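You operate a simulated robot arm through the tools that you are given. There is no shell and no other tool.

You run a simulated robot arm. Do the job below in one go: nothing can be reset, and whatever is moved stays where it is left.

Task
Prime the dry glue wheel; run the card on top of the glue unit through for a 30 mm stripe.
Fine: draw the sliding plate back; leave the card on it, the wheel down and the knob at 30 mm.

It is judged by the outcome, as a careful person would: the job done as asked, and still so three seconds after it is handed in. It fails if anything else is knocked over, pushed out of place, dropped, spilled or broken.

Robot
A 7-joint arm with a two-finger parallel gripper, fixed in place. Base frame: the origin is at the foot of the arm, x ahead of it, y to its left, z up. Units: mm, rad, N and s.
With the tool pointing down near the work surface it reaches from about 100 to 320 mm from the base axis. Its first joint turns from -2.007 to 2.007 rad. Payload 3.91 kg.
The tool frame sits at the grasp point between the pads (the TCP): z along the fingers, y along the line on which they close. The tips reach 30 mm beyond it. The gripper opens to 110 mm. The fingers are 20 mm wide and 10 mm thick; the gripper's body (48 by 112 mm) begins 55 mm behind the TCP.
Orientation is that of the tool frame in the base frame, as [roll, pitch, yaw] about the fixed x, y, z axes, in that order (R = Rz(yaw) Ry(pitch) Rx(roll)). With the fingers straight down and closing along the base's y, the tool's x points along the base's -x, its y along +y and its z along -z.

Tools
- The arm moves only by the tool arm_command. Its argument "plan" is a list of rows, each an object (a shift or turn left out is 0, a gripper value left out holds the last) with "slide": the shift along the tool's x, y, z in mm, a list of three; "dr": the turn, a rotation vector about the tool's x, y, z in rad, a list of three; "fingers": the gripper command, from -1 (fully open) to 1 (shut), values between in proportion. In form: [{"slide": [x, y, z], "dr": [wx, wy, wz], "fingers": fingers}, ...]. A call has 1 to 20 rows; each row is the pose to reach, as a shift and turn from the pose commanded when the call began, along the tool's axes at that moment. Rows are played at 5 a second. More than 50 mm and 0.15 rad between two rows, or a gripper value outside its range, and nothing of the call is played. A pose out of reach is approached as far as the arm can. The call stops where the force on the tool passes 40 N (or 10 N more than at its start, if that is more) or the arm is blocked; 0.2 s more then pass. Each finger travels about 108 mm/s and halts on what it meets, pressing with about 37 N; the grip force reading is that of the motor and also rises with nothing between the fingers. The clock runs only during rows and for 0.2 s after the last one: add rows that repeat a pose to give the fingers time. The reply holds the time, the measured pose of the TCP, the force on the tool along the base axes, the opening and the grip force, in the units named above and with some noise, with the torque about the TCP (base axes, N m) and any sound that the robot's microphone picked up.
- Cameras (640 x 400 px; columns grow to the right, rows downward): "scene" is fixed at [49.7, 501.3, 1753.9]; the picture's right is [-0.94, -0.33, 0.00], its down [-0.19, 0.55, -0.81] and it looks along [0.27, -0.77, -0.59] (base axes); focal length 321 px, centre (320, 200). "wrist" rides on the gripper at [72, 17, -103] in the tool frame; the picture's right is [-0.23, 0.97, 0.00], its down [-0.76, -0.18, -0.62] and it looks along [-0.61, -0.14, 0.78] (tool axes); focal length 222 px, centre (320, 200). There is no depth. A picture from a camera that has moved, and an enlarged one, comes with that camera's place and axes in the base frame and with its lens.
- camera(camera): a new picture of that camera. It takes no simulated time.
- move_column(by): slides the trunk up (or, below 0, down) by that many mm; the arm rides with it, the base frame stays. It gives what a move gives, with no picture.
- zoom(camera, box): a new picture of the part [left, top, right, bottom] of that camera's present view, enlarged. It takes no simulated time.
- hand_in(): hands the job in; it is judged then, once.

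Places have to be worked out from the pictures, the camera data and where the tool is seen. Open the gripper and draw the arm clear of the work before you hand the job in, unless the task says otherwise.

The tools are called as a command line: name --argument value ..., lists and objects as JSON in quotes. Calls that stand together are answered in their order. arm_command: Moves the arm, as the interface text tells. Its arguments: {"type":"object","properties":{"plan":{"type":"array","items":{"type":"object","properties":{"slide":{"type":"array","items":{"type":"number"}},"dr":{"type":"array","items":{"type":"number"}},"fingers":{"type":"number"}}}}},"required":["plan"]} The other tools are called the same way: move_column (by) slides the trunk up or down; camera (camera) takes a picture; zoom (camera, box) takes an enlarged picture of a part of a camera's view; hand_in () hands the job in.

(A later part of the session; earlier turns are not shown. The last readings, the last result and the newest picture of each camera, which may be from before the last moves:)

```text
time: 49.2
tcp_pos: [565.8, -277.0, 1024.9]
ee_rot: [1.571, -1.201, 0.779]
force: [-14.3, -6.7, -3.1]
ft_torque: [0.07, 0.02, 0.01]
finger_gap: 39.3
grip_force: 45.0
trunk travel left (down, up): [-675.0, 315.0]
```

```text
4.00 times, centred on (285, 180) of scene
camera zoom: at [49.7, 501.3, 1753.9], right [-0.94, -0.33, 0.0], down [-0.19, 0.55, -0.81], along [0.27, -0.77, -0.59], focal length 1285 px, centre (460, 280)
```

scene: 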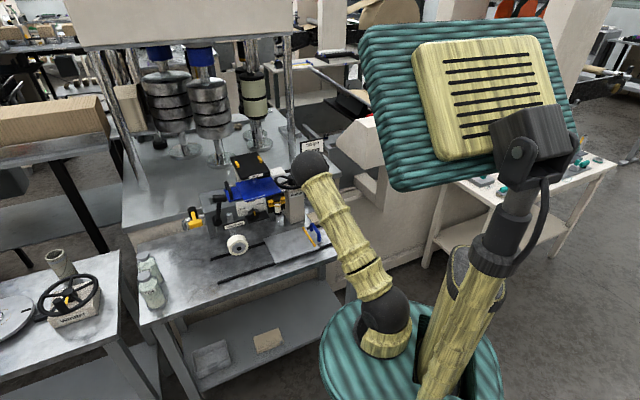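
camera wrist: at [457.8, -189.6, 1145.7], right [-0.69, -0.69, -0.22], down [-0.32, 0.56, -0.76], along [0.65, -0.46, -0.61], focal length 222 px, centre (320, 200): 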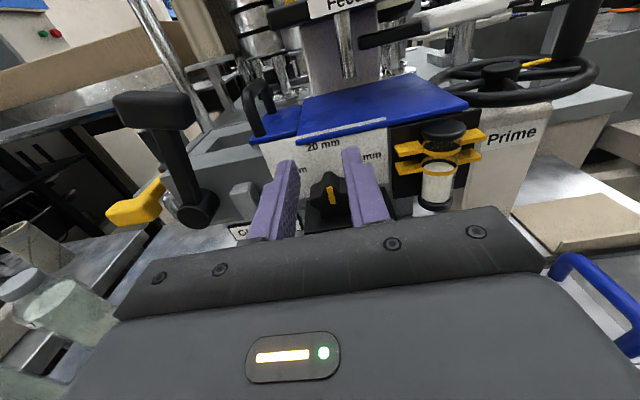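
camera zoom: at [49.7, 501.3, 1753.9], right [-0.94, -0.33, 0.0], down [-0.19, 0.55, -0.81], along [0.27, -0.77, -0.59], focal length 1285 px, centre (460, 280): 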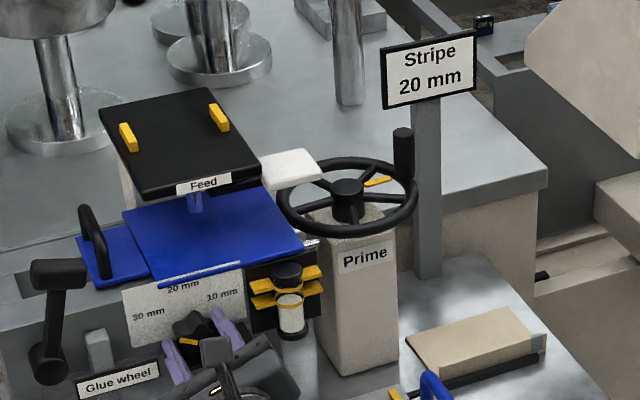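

The sign hasn't changed, so it may just be a fixed notice (an old job). I'll release the knob, back off and look at where the pointer rests relative to the 30 mm mark.

arm_command --plan '[{"fingers": -0.05}, {"fingers": -0.05}, {"slide": [0, 0, -20], "fingers": -0.05}, {"slide": [0, 0, -50], "dr": [0, 0, 0.14], "fingers": -0.05}, {"slide": [0, 0, -80], "dr": [0, 0, 0.28], "fingers": -0.05}, {"slide": [30, 0, -90], "dr": [0, 0, 0.377], "fingers": -0.05}, {"slide": [45, 0, -95], "dr": [0, 0, 0.377], "fingers": -0.05}]'

zoom --camera "wrist" --box '[230, 90, 410, 210]'

zoom --camera "scene" --box '[215, 170, 295, 230]'

```text
time: 50.8
tcp_pos: [512.2, -195.6, 1065.3]
ee_rot: [-1.528, -1.567, -2.4]
force: [0.4, -0.2, 0.1]
ft_torque: [-0.01, 0.0, -0.03]
finger_gap: 57.5
grip_force: 0.0
trunk travel left (down, up): [-675.0, 315.0]
```

```text
3.33 times, centred on (320, 150) of wrist
camera zoom: at [428.8, -135.8, 1136.8], right [-0.69, -0.69, -0.23], down [-0.31, 0.57, -0.76], along [0.65, -0.45, -0.61], focal length 740 px, centre (320, 367)
```

zoom: 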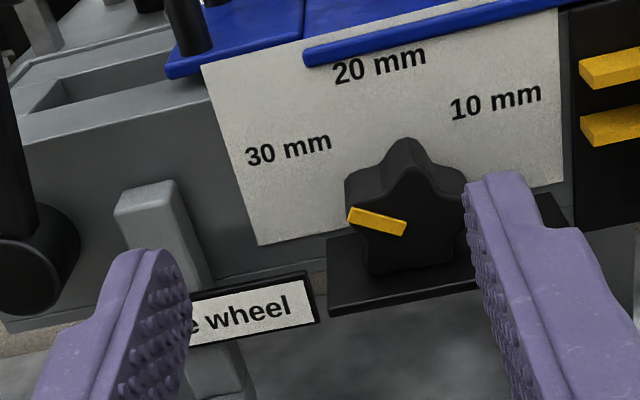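

```text
6.67 times, centred on (255, 200) of scene
camera zoom: at [49.7, 501.3, 1753.9], right [-0.94, -0.33, 0.0], down [-0.19, 0.55, -0.81], along [0.27, -0.77, -0.59], focal length 2141 px, centre (753, 200)
```

zoom: 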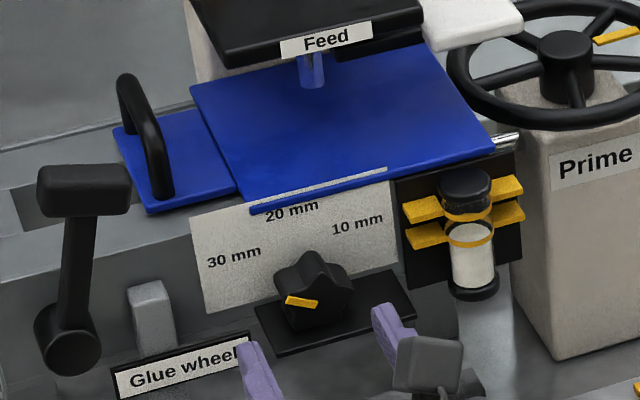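

The pointer rests at about 60° and my reconstruction puts the 30 mm label at 59°, so they agree. I'll check the sign once more and then view the pointer closely.

zoom --camera "scene" --box '[290, 130, 350, 170]'

zoom --camera "wrist" --box '[300, 110, 380, 170]'

```text
10.00 times, centred on (320, 150) of scene
camera zoom: at [49.7, 501.3, 1753.9], right [-0.94, -0.33, 0.0], down [-0.19, 0.55, -0.81], along [0.27, -0.77, -0.59], focal length 3212 px, centre (320, 700)
```

zoom: 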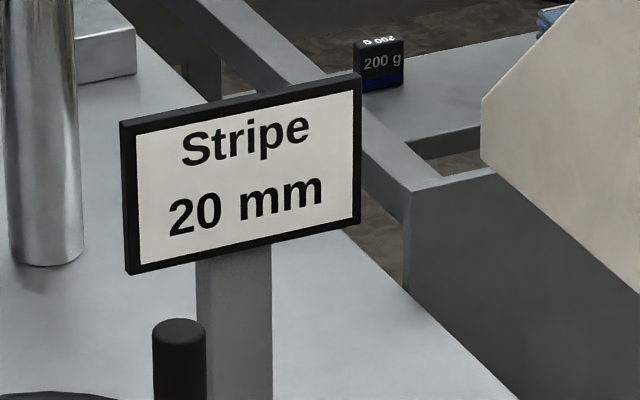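

```text
6.67 times, centred on (340, 140) of wrist
camera zoom: at [428.8, -135.8, 1136.8], right [-0.69, -0.69, -0.23], down [-0.31, 0.57, -0.76], along [0.65, -0.45, -0.61], focal length 1481 px, centre (187, 600)
```

zoom: 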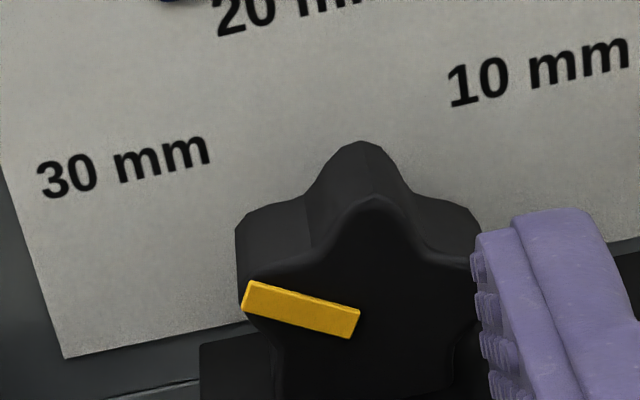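

The knob agrees with the 30 mm mark, so I'll move on to the card. I'll roll the tool 90° so the fingers close vertically and position them in front of the card's protruding front edge, left of the sight glass.

arm_command --plan '[{"slide": [0, 5, 0], "dr": [0, 0, 0.14], "fingers": 0.45}, {"slide": [2, 10, 0], "dr": [0, 0, 0.28], "fingers": 0.45}, {"slide": [4, 15, 0], "dr": [0, 0, 0.42], "fingers": 0.45}, {"slide": [6, 20, 0], "dr": [0, 0, 0.56]}, {"slide": [7, 25, 0], "dr": [0, 0, 0.7]}, {"slide": [7, 30, 0], "dr": [0, 0, 0.84]}, {"slide": [7, 35, 0], "dr": [0, 0, 0.98]}, {"slide": [7, 40, 0], "dr": [0, 0, 1.12]}, {"slide": [7, 45, 0], "dr": [0, 0, 1.26]}, {"slide": [7, 50, 0], "dr": [0, 0, 1.4]}, {"slide": [7, 52, 0], "dr": [0, 0, 1.54]}, {"slide": [7, 52, 0], "dr": [0, 0, 1.571]}, {"slide": [7, 52, 30], "dr": [0, 0, 1.571]}, {"slide": [7, 52, 60], "dr": [0, 0, 1.571]}, {"slide": [7, 52, 60], "dr": [0, 0, 1.571]}]'

camera --camera "wrist"

zoom --camera "scene" --box '[215, 160, 305, 225]'

```text
time: 54.0
tcp_pos: [517.9, -276.1, 1072.9]
ee_rot: [-1.571, 0.003, -2.358]
force: [0.4, 0.6, 0.1]
ft_torque: [0.02, -0.01, 0.03]
finger_gap: 30.2
grip_force: 0.0
trunk travel left (down, up): [-675.0, 315.0]
```

```text
taken
camera wrist: at [394.9, -255.5, 1055.3], right [0.16, 0.16, -0.97], down [0.1, 0.98, 0.18], along [0.98, -0.13, 0.14], focal length 222 px, centre (320, 200)
```

wrist: 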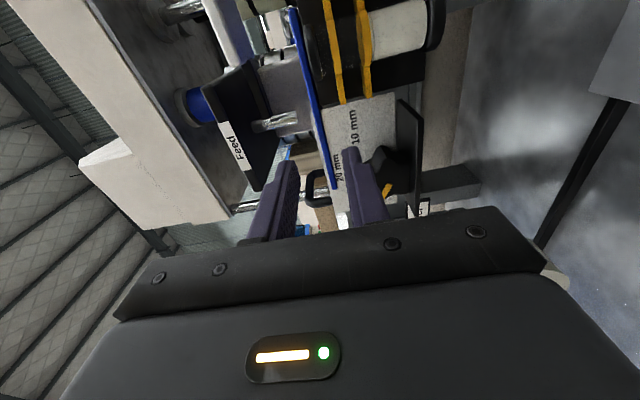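

```text
6.15 times, centred on (260, 192) of scene
camera zoom: at [49.7, 501.3, 1753.9], right [-0.94, -0.33, 0.0], down [-0.19, 0.55, -0.81], along [0.27, -0.77, -0.59], focal length 1976 px, centre (689, 246)
```

zoom: 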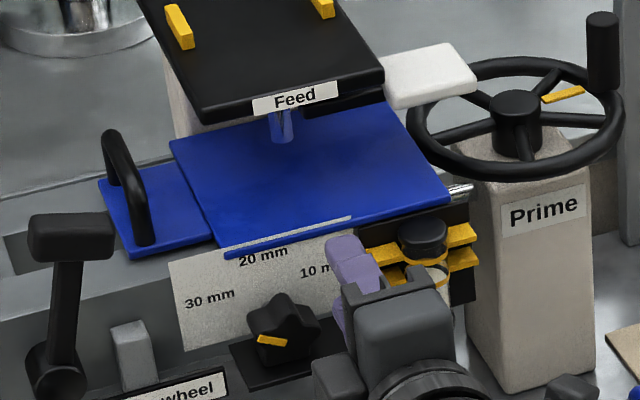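

The fingers now straddle the card's height. I'll enlarge this edge-on view to measure the card's thickness, overhang and height between the fingers.

zoom --camera "wrist" --box '[230, 90, 410, 230]'

zoom --camera "wrist" --box '[260, 0, 380, 100]'

```text
2.86 times, centred on (320, 160) of wrist
camera zoom: at [394.9, -255.5, 1055.3], right [0.16, 0.16, -0.97], down [0.1, 0.98, 0.18], along [0.98, -0.13, 0.14], focal length 635 px, centre (320, 314)
```

zoom: 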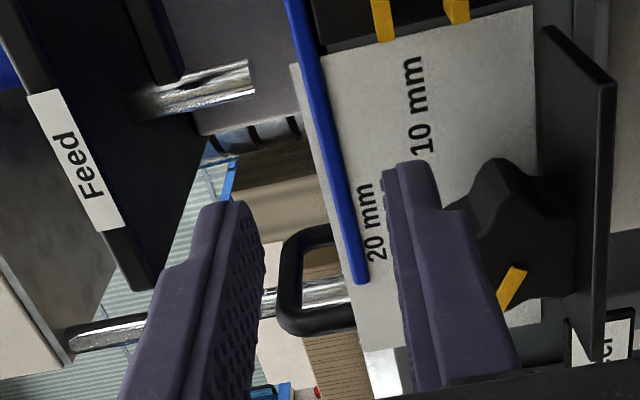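

```text
4.00 times, centred on (320, 50) of wrist
camera zoom: at [394.9, -255.5, 1055.3], right [0.16, 0.16, -0.97], down [0.1, 0.98, 0.18], along [0.98, -0.13, 0.14], focal length 888 px, centre (320, 800)
```

zoom: 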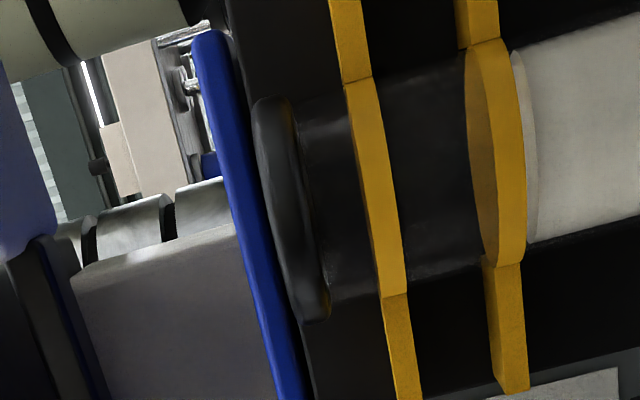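

The card's mid-plane is ~3.5 mm below the TCP, with its front edge about 38–40 mm ahead of the tips. I'll lower 3 mm and advance 40 mm, watching the force.

arm_command --plan '[{"slide": [0, 3.3, 10], "fingers": 0.5}, {"slide": [0, 3.3, 20], "fingers": 0.5}, {"slide": [0, 3.3, 30], "fingers": 0.5}, {"slide": [0, 3.3, 40], "fingers": 0.5}, {"slide": [0, 3.3, 40], "fingers": 0.5}]'

zoom --camera "wrist" --box '[230, 90, 410, 230]'

zoom --camera "scene" --box '[230, 165, 290, 215]'

```text
time: 55.2
tcp_pos: [546.0, -304.0, 1069.2]
ee_rot: [-1.571, 0.003, -2.357]
force: [0.1, -0.1, 0.7]
ft_torque: [-0.02, 0.03, -0.01]
finger_gap: 27.6
grip_force: 0.0
trunk travel left (down, up): [-675.0, 315.0]
```

```text
2.86 times, centred on (320, 160) of wrist
camera zoom: at [423.5, -283.1, 1051.3], right [0.16, 0.16, -0.97], down [0.1, 0.98, 0.18], along [0.98, -0.13, 0.14], focal length 635 px, centre (320, 314)
```

zoom: 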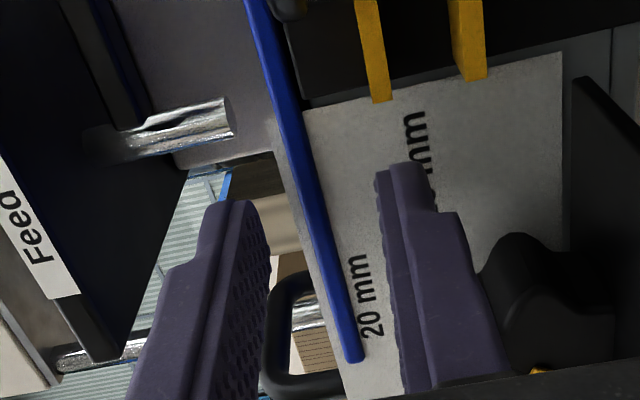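

```text
8.00 times, centred on (260, 190) of scene
camera zoom: at [49.7, 501.3, 1753.9], right [-0.94, -0.33, 0.0], down [-0.19, 0.55, -0.81], along [0.27, -0.77, -0.59], focal length 2569 px, centre (800, 280)
```

zoom: 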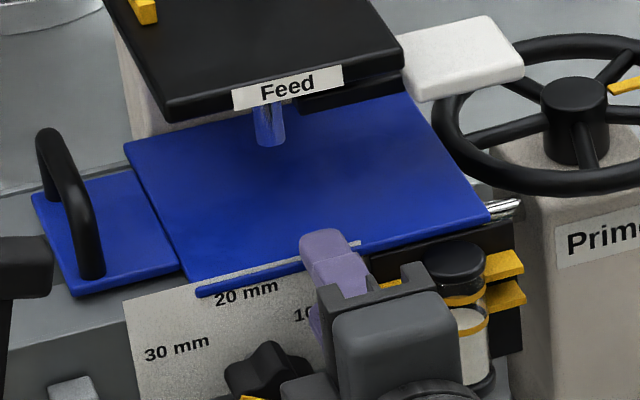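

No contact so far; the tips are about level with the card's edge. I'll advance another 8 mm gently and see if the lower finger meets the unit's face.

arm_command --plan '[{"slide": [0, -1, 3], "fingers": 0.5}, {"slide": [0, -1, 6], "fingers": 0.5}, {"slide": [0, -1, 8], "fingers": 0.5}, {"slide": [0, -1, 8], "fingers": 0.5}]'

zoom --camera "scene" --box '[240, 175, 280, 210]'

zoom --camera "wrist" --box '[230, 90, 410, 230]'

```text
time: 56.2
tcp_pos: [552.2, -309.3, 1071.1]
ee_rot: [-1.571, 0.003, -2.358]
force: [-0.1, 0.1, -0.6]
ft_torque: [0.02, -0.01, 0.01]
finger_gap: 27.6
grip_force: 0.0
trunk travel left (down, up): [-675.0, 315.0]
```

```text
11.43 times, centred on (260, 192) of scene
camera zoom: at [49.7, 501.3, 1753.9], right [-0.94, -0.33, 0.0], down [-0.19, 0.55, -0.81], along [0.27, -0.77, -0.59], focal length 3670 px, centre (1006, 286)
```

zoom: 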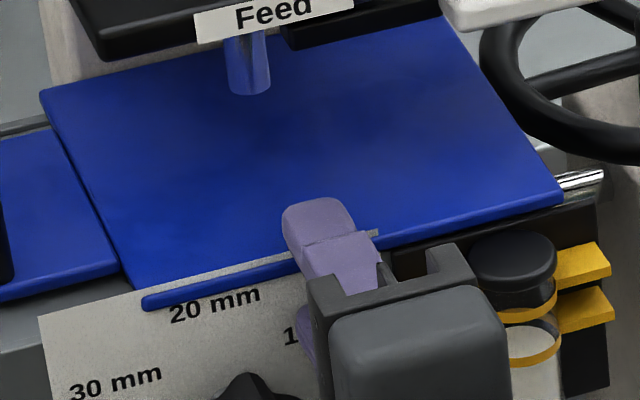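

```text
2.86 times, centred on (320, 160) of wrist
camera zoom: at [428.9, -288.2, 1052.4], right [0.16, 0.16, -0.97], down [0.1, 0.98, 0.18], along [0.98, -0.13, 0.14], focal length 635 px, centre (320, 314)
```

zoom: 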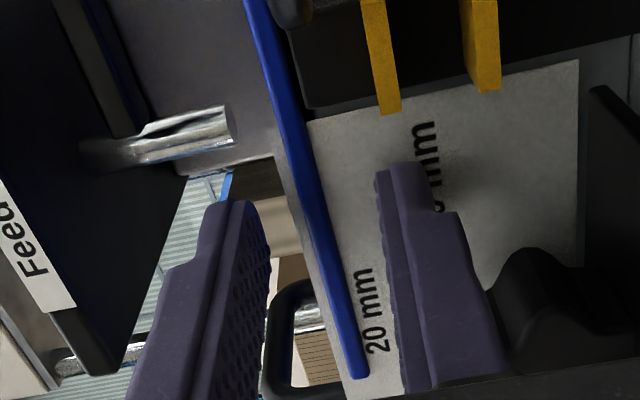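

Still free. I'll advance 4 mm more, then close on the card and read the gap.

arm_command --plan '[{"slide": [0, 0, 2], "fingers": 0.5}, {"slide": [0, 0, 4], "fingers": 0.5}, {"slide": [0, 0, 4], "fingers": 0.5}]'

```text
time: 57.0
tcp_pos: [553.4, -309.9, 1071.0]
ee_rot: [-1.57, 0.003, -2.36]
force: [-24.4, 16.5, -2.8]
ft_torque: [0.42, 0.39, 0.12]
finger_gap: 29.1
grip_force: 1.5
trunk travel left (down, up): [-675.0, 315.0]
```

The lower finger met the face at tip ≈640, so the overlap with the card is at its maximum. I'll back off 3.5 mm and close.

arm_command --plan '[{"slide": [0, 0, -3.5], "fingers": 0.5}, {"slide": [0, 0, -3.5], "fingers": 0.5}, {"slide": [0, 0, -3.5], "fingers": 1}, {"slide": [0, 0, -3.5], "fingers": 1}, {"slide": [0, 0, -3.5], "fingers": 1}]'

zoom --camera "scene" --box '[240, 175, 280, 210]'

zoom --camera "wrist" --box '[230, 90, 410, 230]'

```text
time: 58.2
tcp_pos: [552.8, -310.2, 1071.5]
ee_rot: [-1.569, 0.004, -2.357]
force: [0.7, 1.0, 3.5]
ft_torque: [-0.51, 0.48, -0.5]
finger_gap: 5.7
grip_force: 44.8
trunk travel left (down, up): [-675.0, 315.0]
```

```text
11.43 times, centred on (260, 192) of scene
camera zoom: at [49.7, 501.3, 1753.9], right [-0.94, -0.33, 0.0], down [-0.19, 0.55, -0.81], along [0.27, -0.77, -0.59], focal length 3670 px, centre (1006, 286)
```

zoom: 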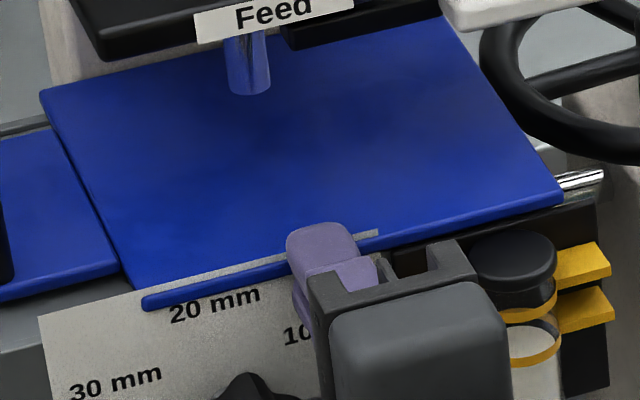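

```text
2.86 times, centred on (320, 160) of wrist
camera zoom: at [429.1, -288.9, 1053.2], right [0.17, 0.16, -0.97], down [0.1, 0.98, 0.18], along [0.98, -0.13, 0.15], focal length 635 px, centre (320, 314)
```

zoom: 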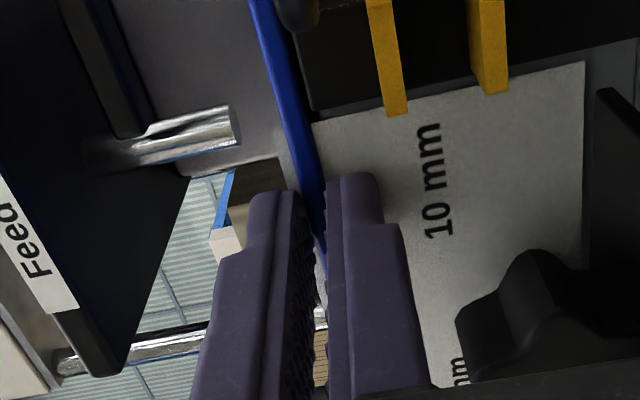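

The card is gripped (gap 5.7 mm). I'll lift 6 mm and check that it comes up freely.

arm_command --plan '[{"slide": [0, -3, 0], "fingers": 1}, {"slide": [0, -6, 0], "fingers": 1}, {"slide": [0, -8, 0], "fingers": 1}, {"slide": [0, -8, 0], "fingers": 1}]'

zoom --camera "scene" --box '[220, 165, 290, 215]'

zoom --camera "wrist" --box '[230, 0, 410, 230]'

```text
time: 59.2
tcp_pos: [551.2, -309.8, 1072.2]
ee_rot: [-1.588, 0.001, -2.358]
force: [3.6, -5.5, -7.5]
ft_torque: [0.13, 0.17, 0.16]
finger_gap: 5.6
grip_force: 45.1
trunk travel left (down, up): [-675.0, 315.0]
stopped in row 4: the force on the tool passed its limit at 41 N (the readings are from after the stop); the commanded pose is now the measured one
```

```text
8.00 times, centred on (255, 190) of scene
camera zoom: at [49.7, 501.3, 1753.9], right [-0.94, -0.33, 0.0], down [-0.19, 0.55, -0.81], along [0.27, -0.77, -0.59], focal length 2569 px, centre (840, 280)
```

zoom: 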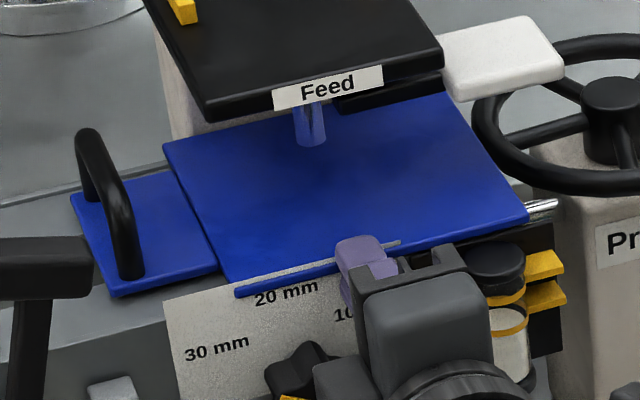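

```text
1.74 times, centred on (320, 115) of wrist
camera zoom: at [429.1, -288.4, 1056.1], right [0.15, 0.17, -0.97], down [0.1, 0.98, 0.19], along [0.98, -0.13, 0.13], focal length 386 px, centre (320, 348)
```

zoom: 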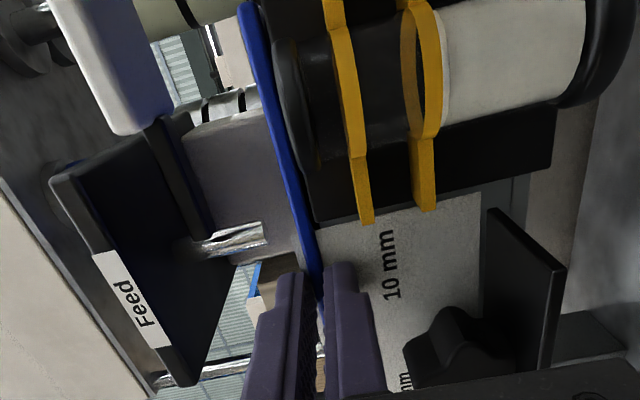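

The lift is blocked at over 40 N, so this blue plate isn't a loose card; it may be a fixed or sliding cover. I'll release, back away and re-inspect the whole unit for the real card.

arm_command --plan '[{"slide": [0, 0, 0], "fingers": 0.5}, {"slide": [0, 0, 0], "fingers": 0.5}, {"slide": [0, 0, -30], "fingers": 0.5}, {"slide": [0, 0, -65], "fingers": 0.5}, {"slide": [0, -40, -95], "fingers": 0.5}, {"slide": [0, -80, -110], "fingers": 0.5}]'

zoom --camera "scene" --box '[200, 130, 330, 230]'

zoom --camera "scene" --box '[225, 140, 275, 190]'

camera --camera "wrist"

```text
time: 60.6
tcp_pos: [474.5, -232.1, 1154.7]
ee_rot: [-1.582, 0.001, -2.359]
force: [-0.2, -0.2, 0.0]
ft_torque: [0.04, 0.01, 0.0]
finger_gap: 27.3
grip_force: 0.0
trunk travel left (down, up): [-675.0, 315.0]
```

```text
4.00 times, centred on (265, 180) of scene
camera zoom: at [49.7, 501.3, 1753.9], right [-0.94, -0.33, 0.0], down [-0.19, 0.55, -0.81], along [0.27, -0.77, -0.59], focal length 1285 px, centre (540, 280)
```

zoom: 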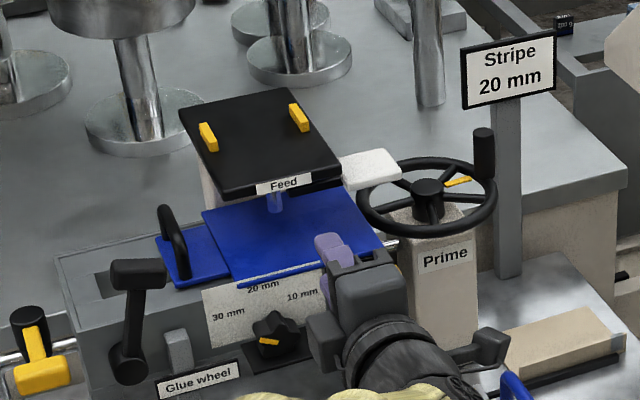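

```text
8.00 times, centred on (250, 165) of scene
camera zoom: at [49.7, 501.3, 1753.9], right [-0.94, -0.33, 0.0], down [-0.19, 0.55, -0.81], along [0.27, -0.77, -0.59], focal length 2569 px, centre (880, 480)
```

zoom: 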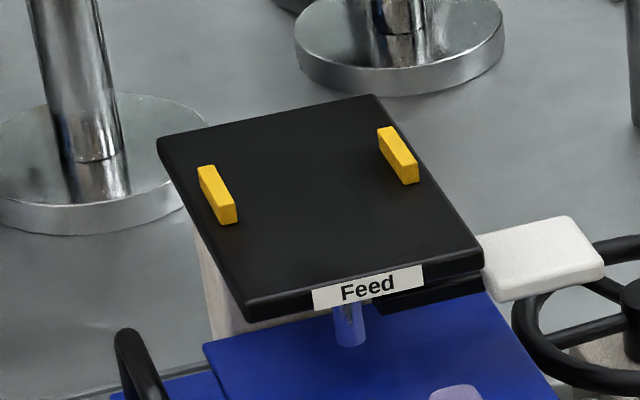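

```text
taken
camera wrist: at [351.0, -210.1, 1138.7], right [0.15, 0.17, -0.97], down [0.1, 0.98, 0.19], along [0.98, -0.13, 0.13], focal length 222 px, centre (320, 200)
```

wrist: 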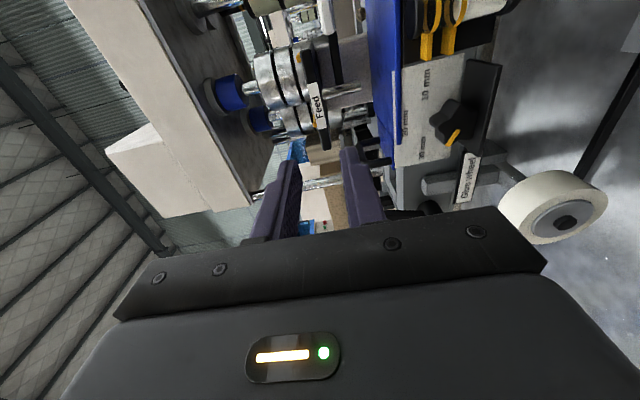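

The blue plate is unmoved. I'll roll the tool back and rise for a steep view of the unit's top, to find what is actually lying on it.

arm_command --plan '[{"slide": [0, -10, 0], "dr": [0, 0, -0.14]}, {"slide": [0, -20, 0], "dr": [0, 0, -0.28]}, {"slide": [0, -40, 0], "dr": [0, 0, -0.42]}, {"slide": [0, -60, 0], "dr": [0, 0, -0.56]}, {"slide": [0, -80, 0], "dr": [0, 0, -0.7]}, {"slide": [0, -100, 0], "dr": [0, 0, -0.84]}, {"slide": [0, -120, 0], "dr": [0, 0, -0.98]}, {"slide": [0, -140, 0], "dr": [0, 0, -1.12]}, {"slide": [0, -150, 0], "dr": [0, 0, -1.26]}, {"slide": [0, -160, 0], "dr": [0, 0, -1.4]}, {"slide": [0, -160, 0], "dr": [0, 0, -1.54]}, {"slide": [0, -160, 0], "dr": [0, 0, -1.571]}, {"slide": [0, -160, 0], "dr": [0, 0, -1.571]}]'

arm_command --plan '[{"slide": [5, 0, 15], "dr": [0, -0.13, 0]}, {"slide": [10, 0, 30], "dr": [0, -0.26, 0]}, {"slide": [10, 0, 45], "dr": [0, -0.39, 0]}, {"slide": [10, 0, 60], "dr": [0, -0.5, 0]}, {"slide": [10, 0, 60], "dr": [0, -0.5, 0]}]'

camera --camera "wrist"

zoom --camera "wrist" --box '[180, 40, 460, 220]'

```text
time: 63.4
tcp_pos: [476.1, -233.6, 1315.1]
ee_rot: [3.101, -1.557, -0.745]
force: [-0.8, -1.5, -0.5]
ft_torque: [0.0, 0.01, 0.0]
finger_gap: 27.3
grip_force: 0.2
trunk travel left (down, up): [-675.0, 315.0]
```

```text
time: 64.6
tcp_pos: [519.3, -275.5, 1324.5]
ee_rot: [-3.138, -1.058, -0.789]
force: [1.2, -0.3, -0.4]
ft_torque: [0.01, 0.02, 0.0]
finger_gap: 27.5
grip_force: 0.0
trunk travel left (down, up): [-675.0, 315.0]
```

```text
taken
camera wrist: at [469.5, -250.0, 1437.7], right [-0.77, -0.61, -0.2], down [-0.52, 0.78, -0.36], along [0.37, -0.17, -0.91], focal length 222 px, centre (320, 200)
```

wrist: 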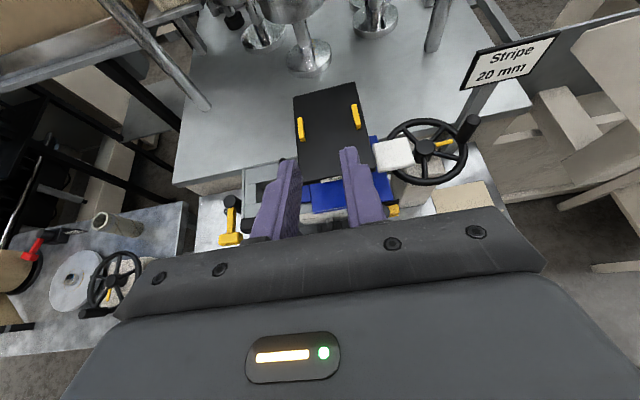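

```text
2.22 times, centred on (320, 130) of wrist
camera zoom: at [469.5, -250.0, 1437.7], right [-0.77, -0.61, -0.2], down [-0.52, 0.78, -0.36], along [0.37, -0.17, -0.91], focal length 494 px, centre (320, 356)
```

zoom: 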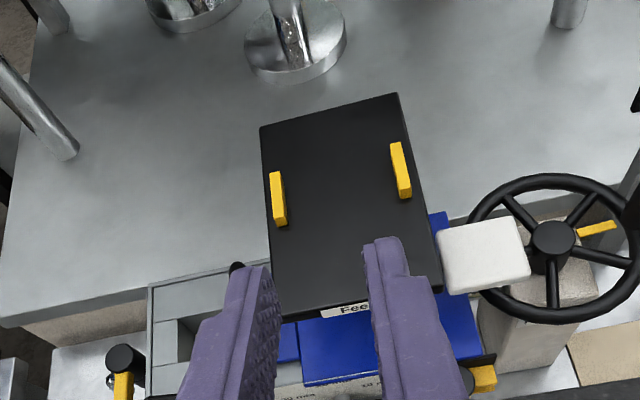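

No loose card is visible on the Feed board. I'll check the tan item on the bench, the items on the lower shelf and the blue plate's structure in close-up.

zoom --camera "scene" --box '[295, 195, 355, 240]'

zoom --camera "scene" --box '[180, 320, 300, 390]'

zoom --camera "scene" --box '[215, 165, 265, 210]'

zoom --camera "wrist" --box '[230, 120, 420, 230]'

```text
8.89 times, centred on (325, 218) of scene
camera zoom: at [49.7, 501.3, 1753.9], right [-0.94, -0.33, 0.0], down [-0.19, 0.55, -0.81], along [0.27, -0.77, -0.59], focal length 2855 px, centre (276, 44)
```

zoom: 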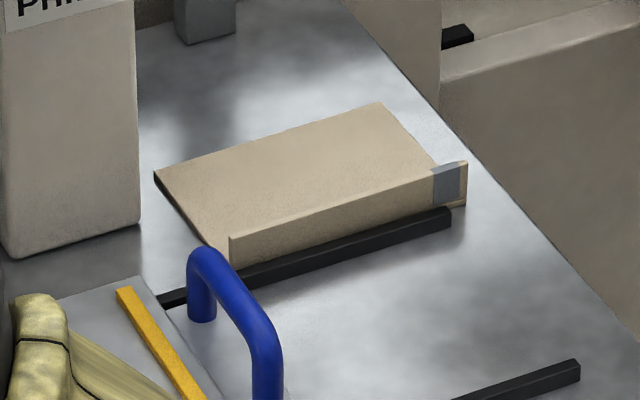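

```text
5.33 times, centred on (240, 355) of scene
camera zoom: at [49.7, 501.3, 1753.9], right [-0.94, -0.33, 0.0], down [-0.19, 0.55, -0.81], along [0.27, -0.77, -0.59], focal length 1713 px, centre (747, -627)
```

zoom: 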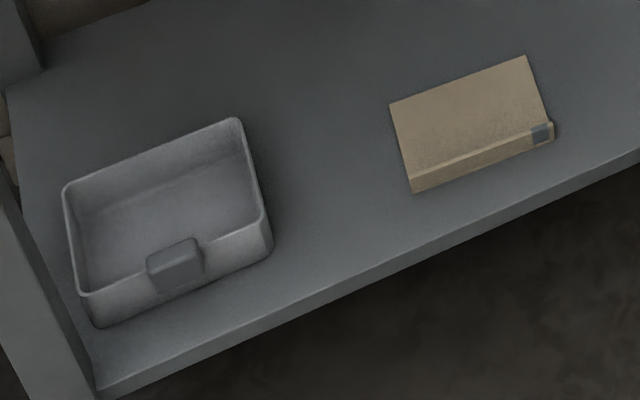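

```text
8.89 times, centred on (240, 188) of scene
camera zoom: at [49.7, 501.3, 1753.9], right [-0.94, -0.33, 0.0], down [-0.19, 0.55, -0.81], along [0.27, -0.77, -0.59], focal length 2855 px, centre (1031, 311)
```

zoom: 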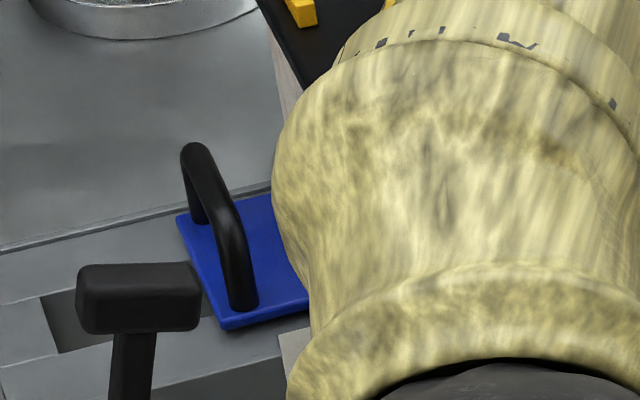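

```text
3.37 times, centred on (325, 175) of wrist
camera zoom: at [469.5, -250.0, 1437.7], right [-0.77, -0.61, -0.2], down [-0.52, 0.78, -0.36], along [0.37, -0.17, -0.91], focal length 748 px, centre (303, 284)
```

zoom: 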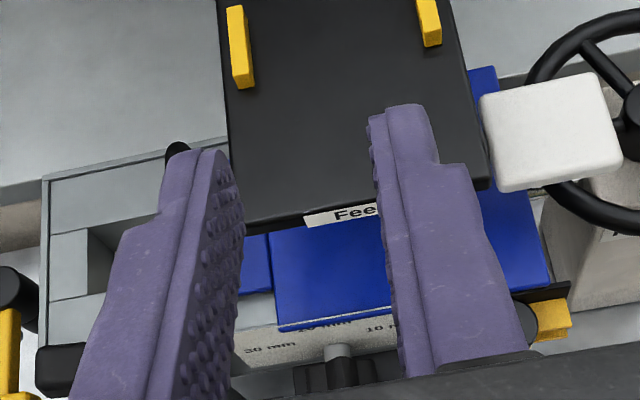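

Now it's clear: the real cards are the tan sheets with an upright flange — one on the bench top beside the glue unit, another on the lower shelf. So "on top" means the bench-top one at about lateral −40…−162, ahead 622…706, and the blue plate is the unit's cover, which I'll leave alone. I'll bring the tool back to vertical first.

arm_command --plan '[{"dr": [0, -0.14, 0]}, {"dr": [0, -0.28, 0]}, {"dr": [0, -0.42, 0]}, {"dr": [0, -0.56, 0]}, {"dr": [0, -0.7, 0]}, {"dr": [0, -0.84, 0]}, {"dr": [0, -0.98, 0]}, {"dr": [0, -1.055, 0]}, {"dr": [0, -1.055, 0]}]'

arm_command --plan '[{"slide": [0, 20, 0], "dr": [0, 0, 0.14]}, {"slide": [0, 40, 0], "dr": [0, 0, 0.28]}, {"slide": [0, 60, 0], "dr": [0, 0, 0.42]}, {"slide": [0, 80, 0], "dr": [0, 0, 0.56]}, {"slide": [0, 100, 0], "dr": [0, 0, 0.7]}, {"slide": [0, 120, 0], "dr": [0, 0, 0.84]}, {"slide": [0, 140, 0], "dr": [0, 0, 0.98]}, {"slide": [0, 160, 0], "dr": [0, 0, 1.12]}, {"slide": [0, 180, 0], "dr": [0, 0, 1.26]}, {"slide": [0, 200, 0], "dr": [0, 0, 1.4]}, {"slide": [0, 220, 0], "dr": [0, 0, 1.54]}, {"slide": [0, 235, 0], "dr": [0, 0, 1.571]}, {"slide": [0, 235, 0], "dr": [0, 0, 1.571]}]'

camera --camera "wrist"

camera --camera "scene"

```text
time: 66.6
tcp_pos: [520.1, -275.4, 1324.2]
ee_rot: [-3.141, -0.003, -0.789]
force: [0.3, 0.0, -0.5]
ft_torque: [0.0, 0.02, 0.0]
finger_gap: 27.6
grip_force: 0.0
trunk travel left (down, up): [-675.0, 315.0]
```

```text
time: 69.4
tcp_pos: [352.6, -441.3, 1323.7]
ee_rot: [-3.139, 0.002, -2.36]
force: [0.8, 0.3, -0.3]
ft_torque: [-0.04, 0.02, 0.02]
finger_gap: 27.5
grip_force: 0.1
trunk travel left (down, up): [-675.0, 315.0]
```

```text
taken
camera wrist: at [289.6, -480.9, 1426.2], right [-0.52, 0.85, 0.0], down [0.66, 0.41, 0.62], along [0.53, 0.33, -0.78], focal length 222 px, centre (320, 200)
```

wrist: 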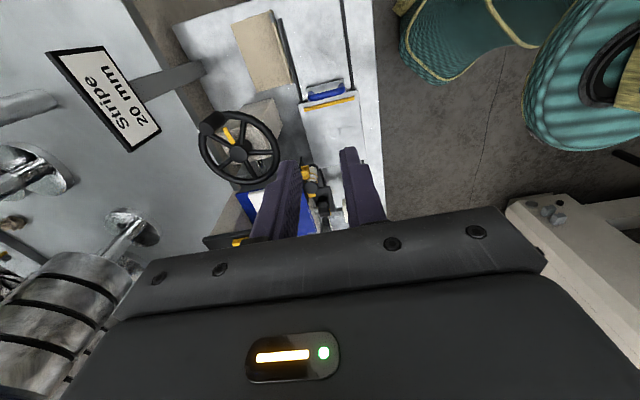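

```text
taken
```

scene: 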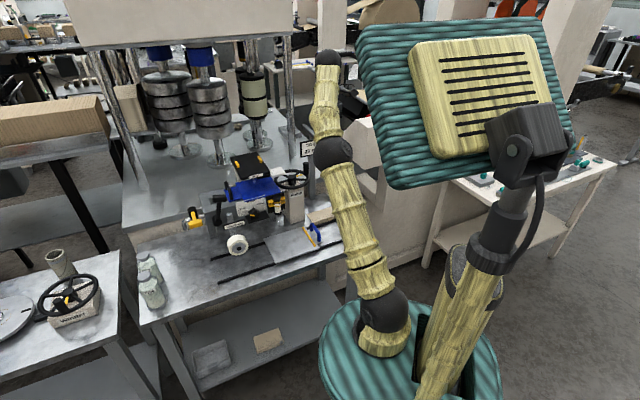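

The tan card shows at the top of the wrist view, behind the far rail. I'll lower the trunk 200 mm for reach (everything under the tool stays over 150 mm clear) and look again.

move_column --by -200

camera --camera "wrist"

zoom --camera "wrist" --box '[150, 0, 390, 150]'

camera --camera "scene"

```text
time: 71.6
tcp_pos: [352.2, -441.2, 1123.8]
ee_rot: [-3.139, 0.002, -2.36]
force: [-0.4, -0.2, 0.1]
ft_torque: [0.01, 0.0, 0.01]
finger_gap: 27.8
grip_force: 0.1
trunk travel left (down, up): [-475.0, 515.0]
```

```text
taken
camera wrist: at [289.5, -480.9, 1226.2], right [-0.53, 0.85, 0.0], down [0.66, 0.41, 0.62], along [0.53, 0.33, -0.78], focal length 222 px, centre (320, 200)
```

wrist: 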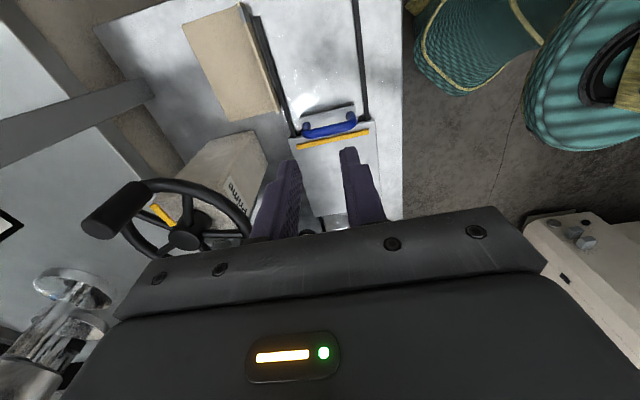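

```text
2.67 times, centred on (270, 75) of wrist
camera zoom: at [289.5, -480.9, 1226.2], right [-0.53, 0.85, 0.0], down [0.66, 0.41, 0.62], along [0.53, 0.33, -0.78], focal length 592 px, centre (453, 533)
```

zoom: 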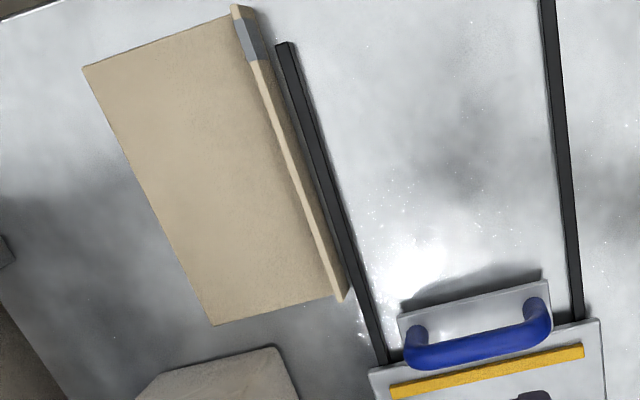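

```text
taken
```

scene: 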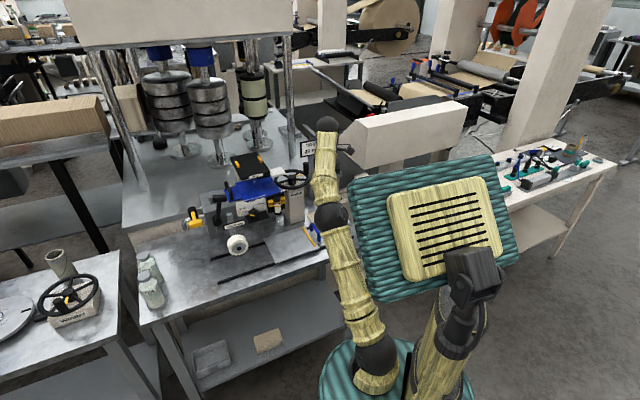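

Now I have an excellent view of the card: flange along ahead ≈629 from lateral −48 to −172, just behind the far rail. I'll move above the middle of the flange with a 30 mm finger gap, staying clear of the handwheel rim.

arm_command --plan '[{"slide": [22, -20, 30], "fingers": 0.45}, {"slide": [45, -45, 60], "fingers": 0.45}, {"slide": [45, -68, 90], "fingers": 0.45}, {"slide": [45, -68, 130], "fingers": 0.45}, {"slide": [45, -68, 145], "fingers": 0.45}, {"slide": [45, -68, 145], "fingers": 0.45}]'

camera --camera "wrist"

zoom --camera "wrist" --box '[220, 90, 420, 230]'

zoom --camera "scene" --box '[270, 160, 370, 240]'

```text
time: 73.0
tcp_pos: [369.0, -520.3, 980.0]
ee_rot: [-3.139, 0.001, -2.36]
force: [0.2, 0.7, 0.0]
ft_torque: [0.03, -0.01, -0.02]
finger_gap: 30.4
grip_force: 0.1
trunk travel left (down, up): [-475.0, 515.0]
```

```text
taken
camera wrist: at [306.4, -561.2, 1080.8], right [-0.53, 0.85, 0.0], down [0.66, 0.41, 0.62], along [0.53, 0.33, -0.78], focal length 222 px, centre (320, 200)
```

wrist: 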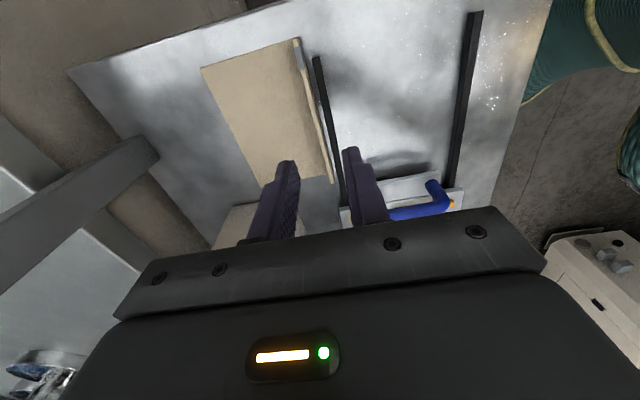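

```text
2.86 times, centred on (320, 160) of wrist
camera zoom: at [306.4, -561.2, 1080.8], right [-0.53, 0.85, 0.0], down [0.66, 0.41, 0.62], along [0.53, 0.33, -0.78], focal length 635 px, centre (320, 314)
```

zoom: 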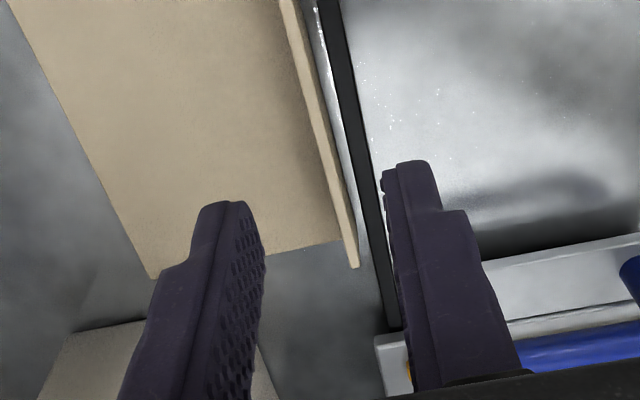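

```text
5.00 times, centred on (320, 200) of scene
camera zoom: at [49.7, 501.3, 1753.9], right [-0.94, -0.33, 0.0], down [-0.19, 0.55, -0.81], along [0.27, -0.77, -0.59], focal length 1606 px, centre (320, 200)
```

zoom: 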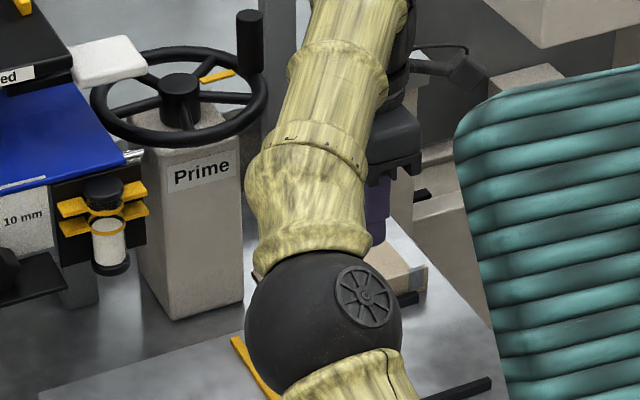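

The flange lies about 2.5 mm ahead of the tool centre, at top height ≈880. I'll shift and descend in steps to tips ≈ 886 and re-check.

arm_command --plan '[{"slide": [0, -2.5, 20], "fingers": 0.45}, {"slide": [0, -2.5, 45], "fingers": 0.45}, {"slide": [0, -2.5, 62], "fingers": 0.45}, {"slide": [0, -2.5, 62], "fingers": 0.45}]'

zoom --camera "wrist" --box '[220, 90, 420, 230]'

zoom --camera "scene" --box '[290, 170, 360, 240]'

```text
time: 74.0
tcp_pos: [370.6, -523.5, 917.3]
ee_rot: [-3.138, 0.003, -2.361]
force: [0.0, 0.3, 0.8]
ft_torque: [-0.02, 0.02, 0.02]
finger_gap: 30.3
grip_force: 0.1
trunk travel left (down, up): [-475.0, 515.0]
```

```text
2.86 times, centred on (320, 160) of wrist
camera zoom: at [307.9, -563.1, 1018.8], right [-0.53, 0.85, 0.0], down [0.66, 0.41, 0.62], along [0.53, 0.33, -0.78], focal length 635 px, centre (320, 314)
```

zoom: 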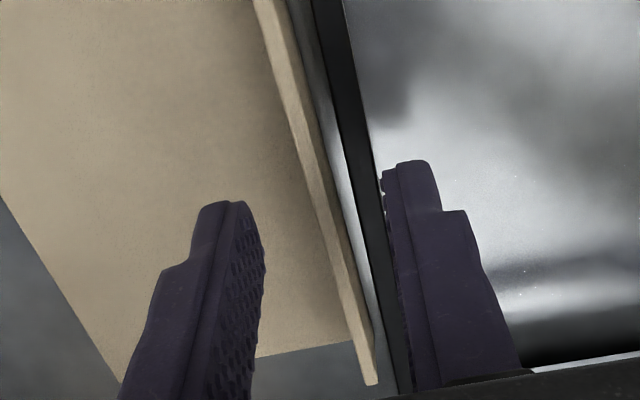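

```text
5.71 times, centred on (325, 205) of scene
camera zoom: at [49.7, 501.3, 1753.9], right [-0.94, -0.33, 0.0], down [-0.19, 0.55, -0.81], along [0.27, -0.77, -0.59], focal length 1835 px, centre (291, 171)
```

zoom: 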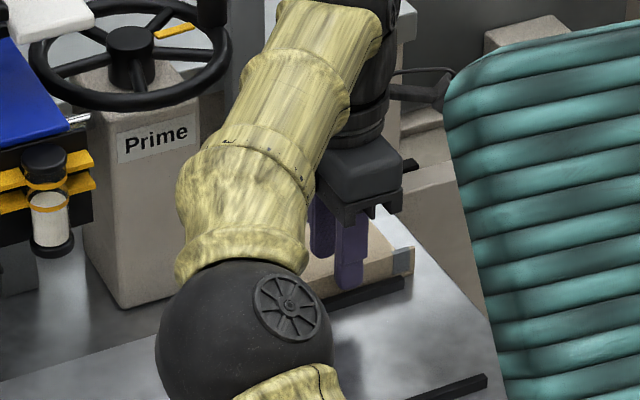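

The flange is centred and its top is at z≈881; the tips are at 887 and the front finger will sit above the rail. I'll narrow to 14 mm and lower slowly to find the rail top by touch.

arm_command --plan '[{"slide": [0, 0, 0], "fingers": 0.745}, {"slide": [0, 0, 3], "fingers": 0.745}, {"slide": [0, 0, 6], "fingers": 0.745}, {"slide": [0, 0, 9], "fingers": 0.745}, {"slide": [0, 0, 9], "fingers": 0.745}]'

zoom --camera "wrist" --box '[220, 90, 420, 230]'

```text
time: 75.2
tcp_pos: [371.6, -523.4, 908.1]
ee_rot: [-3.137, -0.001, -2.36]
force: [-0.1, 0.8, -0.2]
ft_torque: [0.02, -0.01, -0.02]
finger_gap: 14.2
grip_force: 0.0
trunk travel left (down, up): [-475.0, 515.0]
```

```text
2.86 times, centred on (320, 160) of wrist
camera zoom: at [307.8, -563.0, 1010.3], right [-0.53, 0.85, 0.0], down [0.66, 0.41, 0.62], along [0.53, 0.33, -0.78], focal length 635 px, centre (320, 314)
```

zoom: 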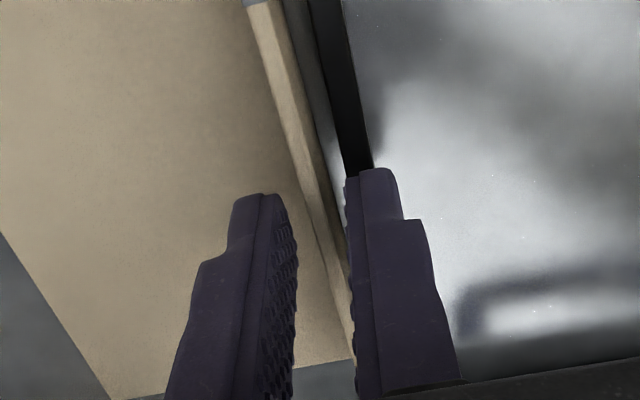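

No contact at tips ≈878 and the flange is between the fingers. I'll lower another 5 mm.

arm_command --plan '[{"slide": [0, 0, 2], "fingers": 0.745}, {"slide": [0, 0, 4], "fingers": 0.745}, {"slide": [0, 0, 5], "fingers": 0.745}, {"slide": [0, 0, 5], "fingers": 0.745}]'

```text
time: 76.2
tcp_pos: [370.5, -523.2, 903.3]
ee_rot: [-3.138, 0.0, -2.359]
force: [0.4, 0.1, -0.3]
ft_torque: [0.02, 0.0, 0.0]
finger_gap: 14.1
grip_force: 0.2
trunk travel left (down, up): [-475.0, 515.0]
```

Still free at tips ≈873; 3 mm more, then close.

arm_command --plan '[{"slide": [0, 0, 1.5], "fingers": 0.745}, {"slide": [0, 0, 3], "fingers": 0.745}, {"slide": [0, 0, 3], "fingers": 0.745}]'

zoom --camera "wrist" --box '[220, 90, 420, 230]'

```text
time: 77.0
tcp_pos: [371.6, -523.3, 900.2]
ee_rot: [-3.139, 0.003, -2.36]
force: [-1.0, 0.4, 0.1]
ft_torque: [0.01, -0.03, 0.03]
finger_gap: 14.2
grip_force: 0.1
trunk travel left (down, up): [-475.0, 515.0]
```

```text
2.86 times, centred on (320, 160) of wrist
camera zoom: at [308.0, -563.1, 1002.1], right [-0.53, 0.85, 0.0], down [0.66, 0.41, 0.62], along [0.53, 0.33, -0.78], focal length 635 px, centre (320, 314)
```

zoom: 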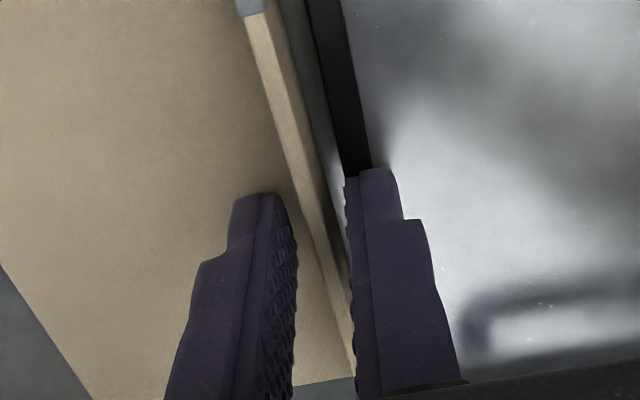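

Still no contact at tips ≈870, so there should be about 10 mm of overlap. I'll close on the flange.

arm_command --plan '[{"fingers": 1}, {"fingers": 1}, {"fingers": 1}]'

zoom --camera "wrist" --box '[220, 90, 420, 230]'

```text
time: 77.8
tcp_pos: [371.0, -523.0, 898.8]
ee_rot: [-3.136, 0.001, -2.359]
force: [0.2, -0.7, 0.1]
ft_torque: [0.02, 0.0, 0.0]
finger_gap: 2.8
grip_force: 36.5
trunk travel left (down, up): [-475.0, 515.0]
```

```text
2.86 times, centred on (320, 160) of wrist
camera zoom: at [307.9, -563.2, 1002.2], right [-0.53, 0.85, 0.0], down [0.66, 0.41, 0.62], along [0.53, 0.33, -0.78], focal length 635 px, centre (320, 314)
```

zoom: 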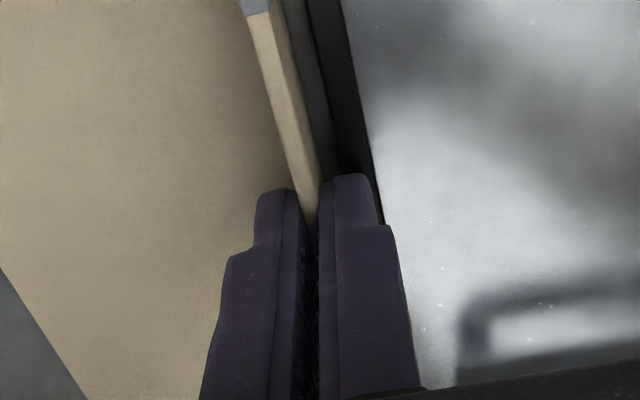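

Gripped a 2.8 mm flange. I'll lift 30 mm slowly and check that the card comes along.

arm_command --plan '[{"slide": [0, 0, -5], "fingers": 1}, {"slide": [0, 0, -12], "fingers": 1}, {"slide": [0, 0, -22], "fingers": 1}, {"slide": [0, 0, -35], "fingers": 1}, {"slide": [0, 0, -45], "fingers": 1}, {"slide": [0, 0, -45], "fingers": 1}]'

camera --camera "wrist"

zoom --camera "scene" --box '[290, 170, 360, 240]'

```text
time: 79.2
tcp_pos: [369.8, -523.1, 945.7]
ee_rot: [-3.138, 0.001, -2.358]
force: [0.1, 0.7, -0.4]
ft_torque: [0.02, 0.02, 0.02]
finger_gap: 2.5
grip_force: 36.8
trunk travel left (down, up): [-475.0, 515.0]
```

```text
taken
camera wrist: at [308.4, -562.8, 1047.4], right [-0.53, 0.85, 0.0], down [0.66, 0.41, 0.62], along [0.53, 0.33, -0.78], focal length 222 px, centre (320, 200)
```

wrist: 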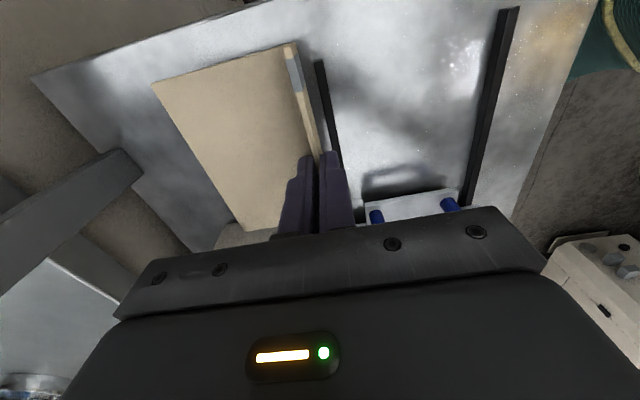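

```text
5.71 times, centred on (325, 205) of scene
camera zoom: at [49.7, 501.3, 1753.9], right [-0.94, -0.33, 0.0], down [-0.19, 0.55, -0.81], along [0.27, -0.77, -0.59], focal length 1835 px, centre (291, 171)
```

zoom: 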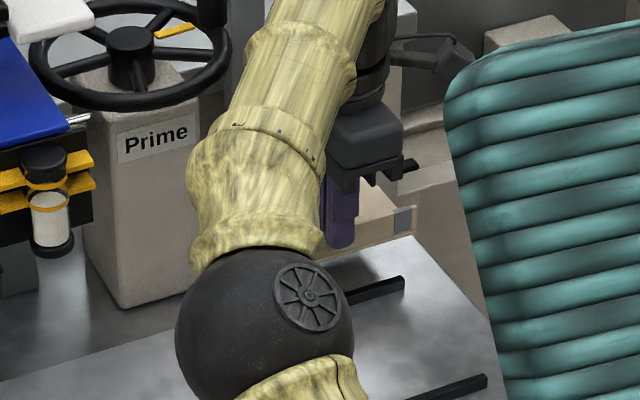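

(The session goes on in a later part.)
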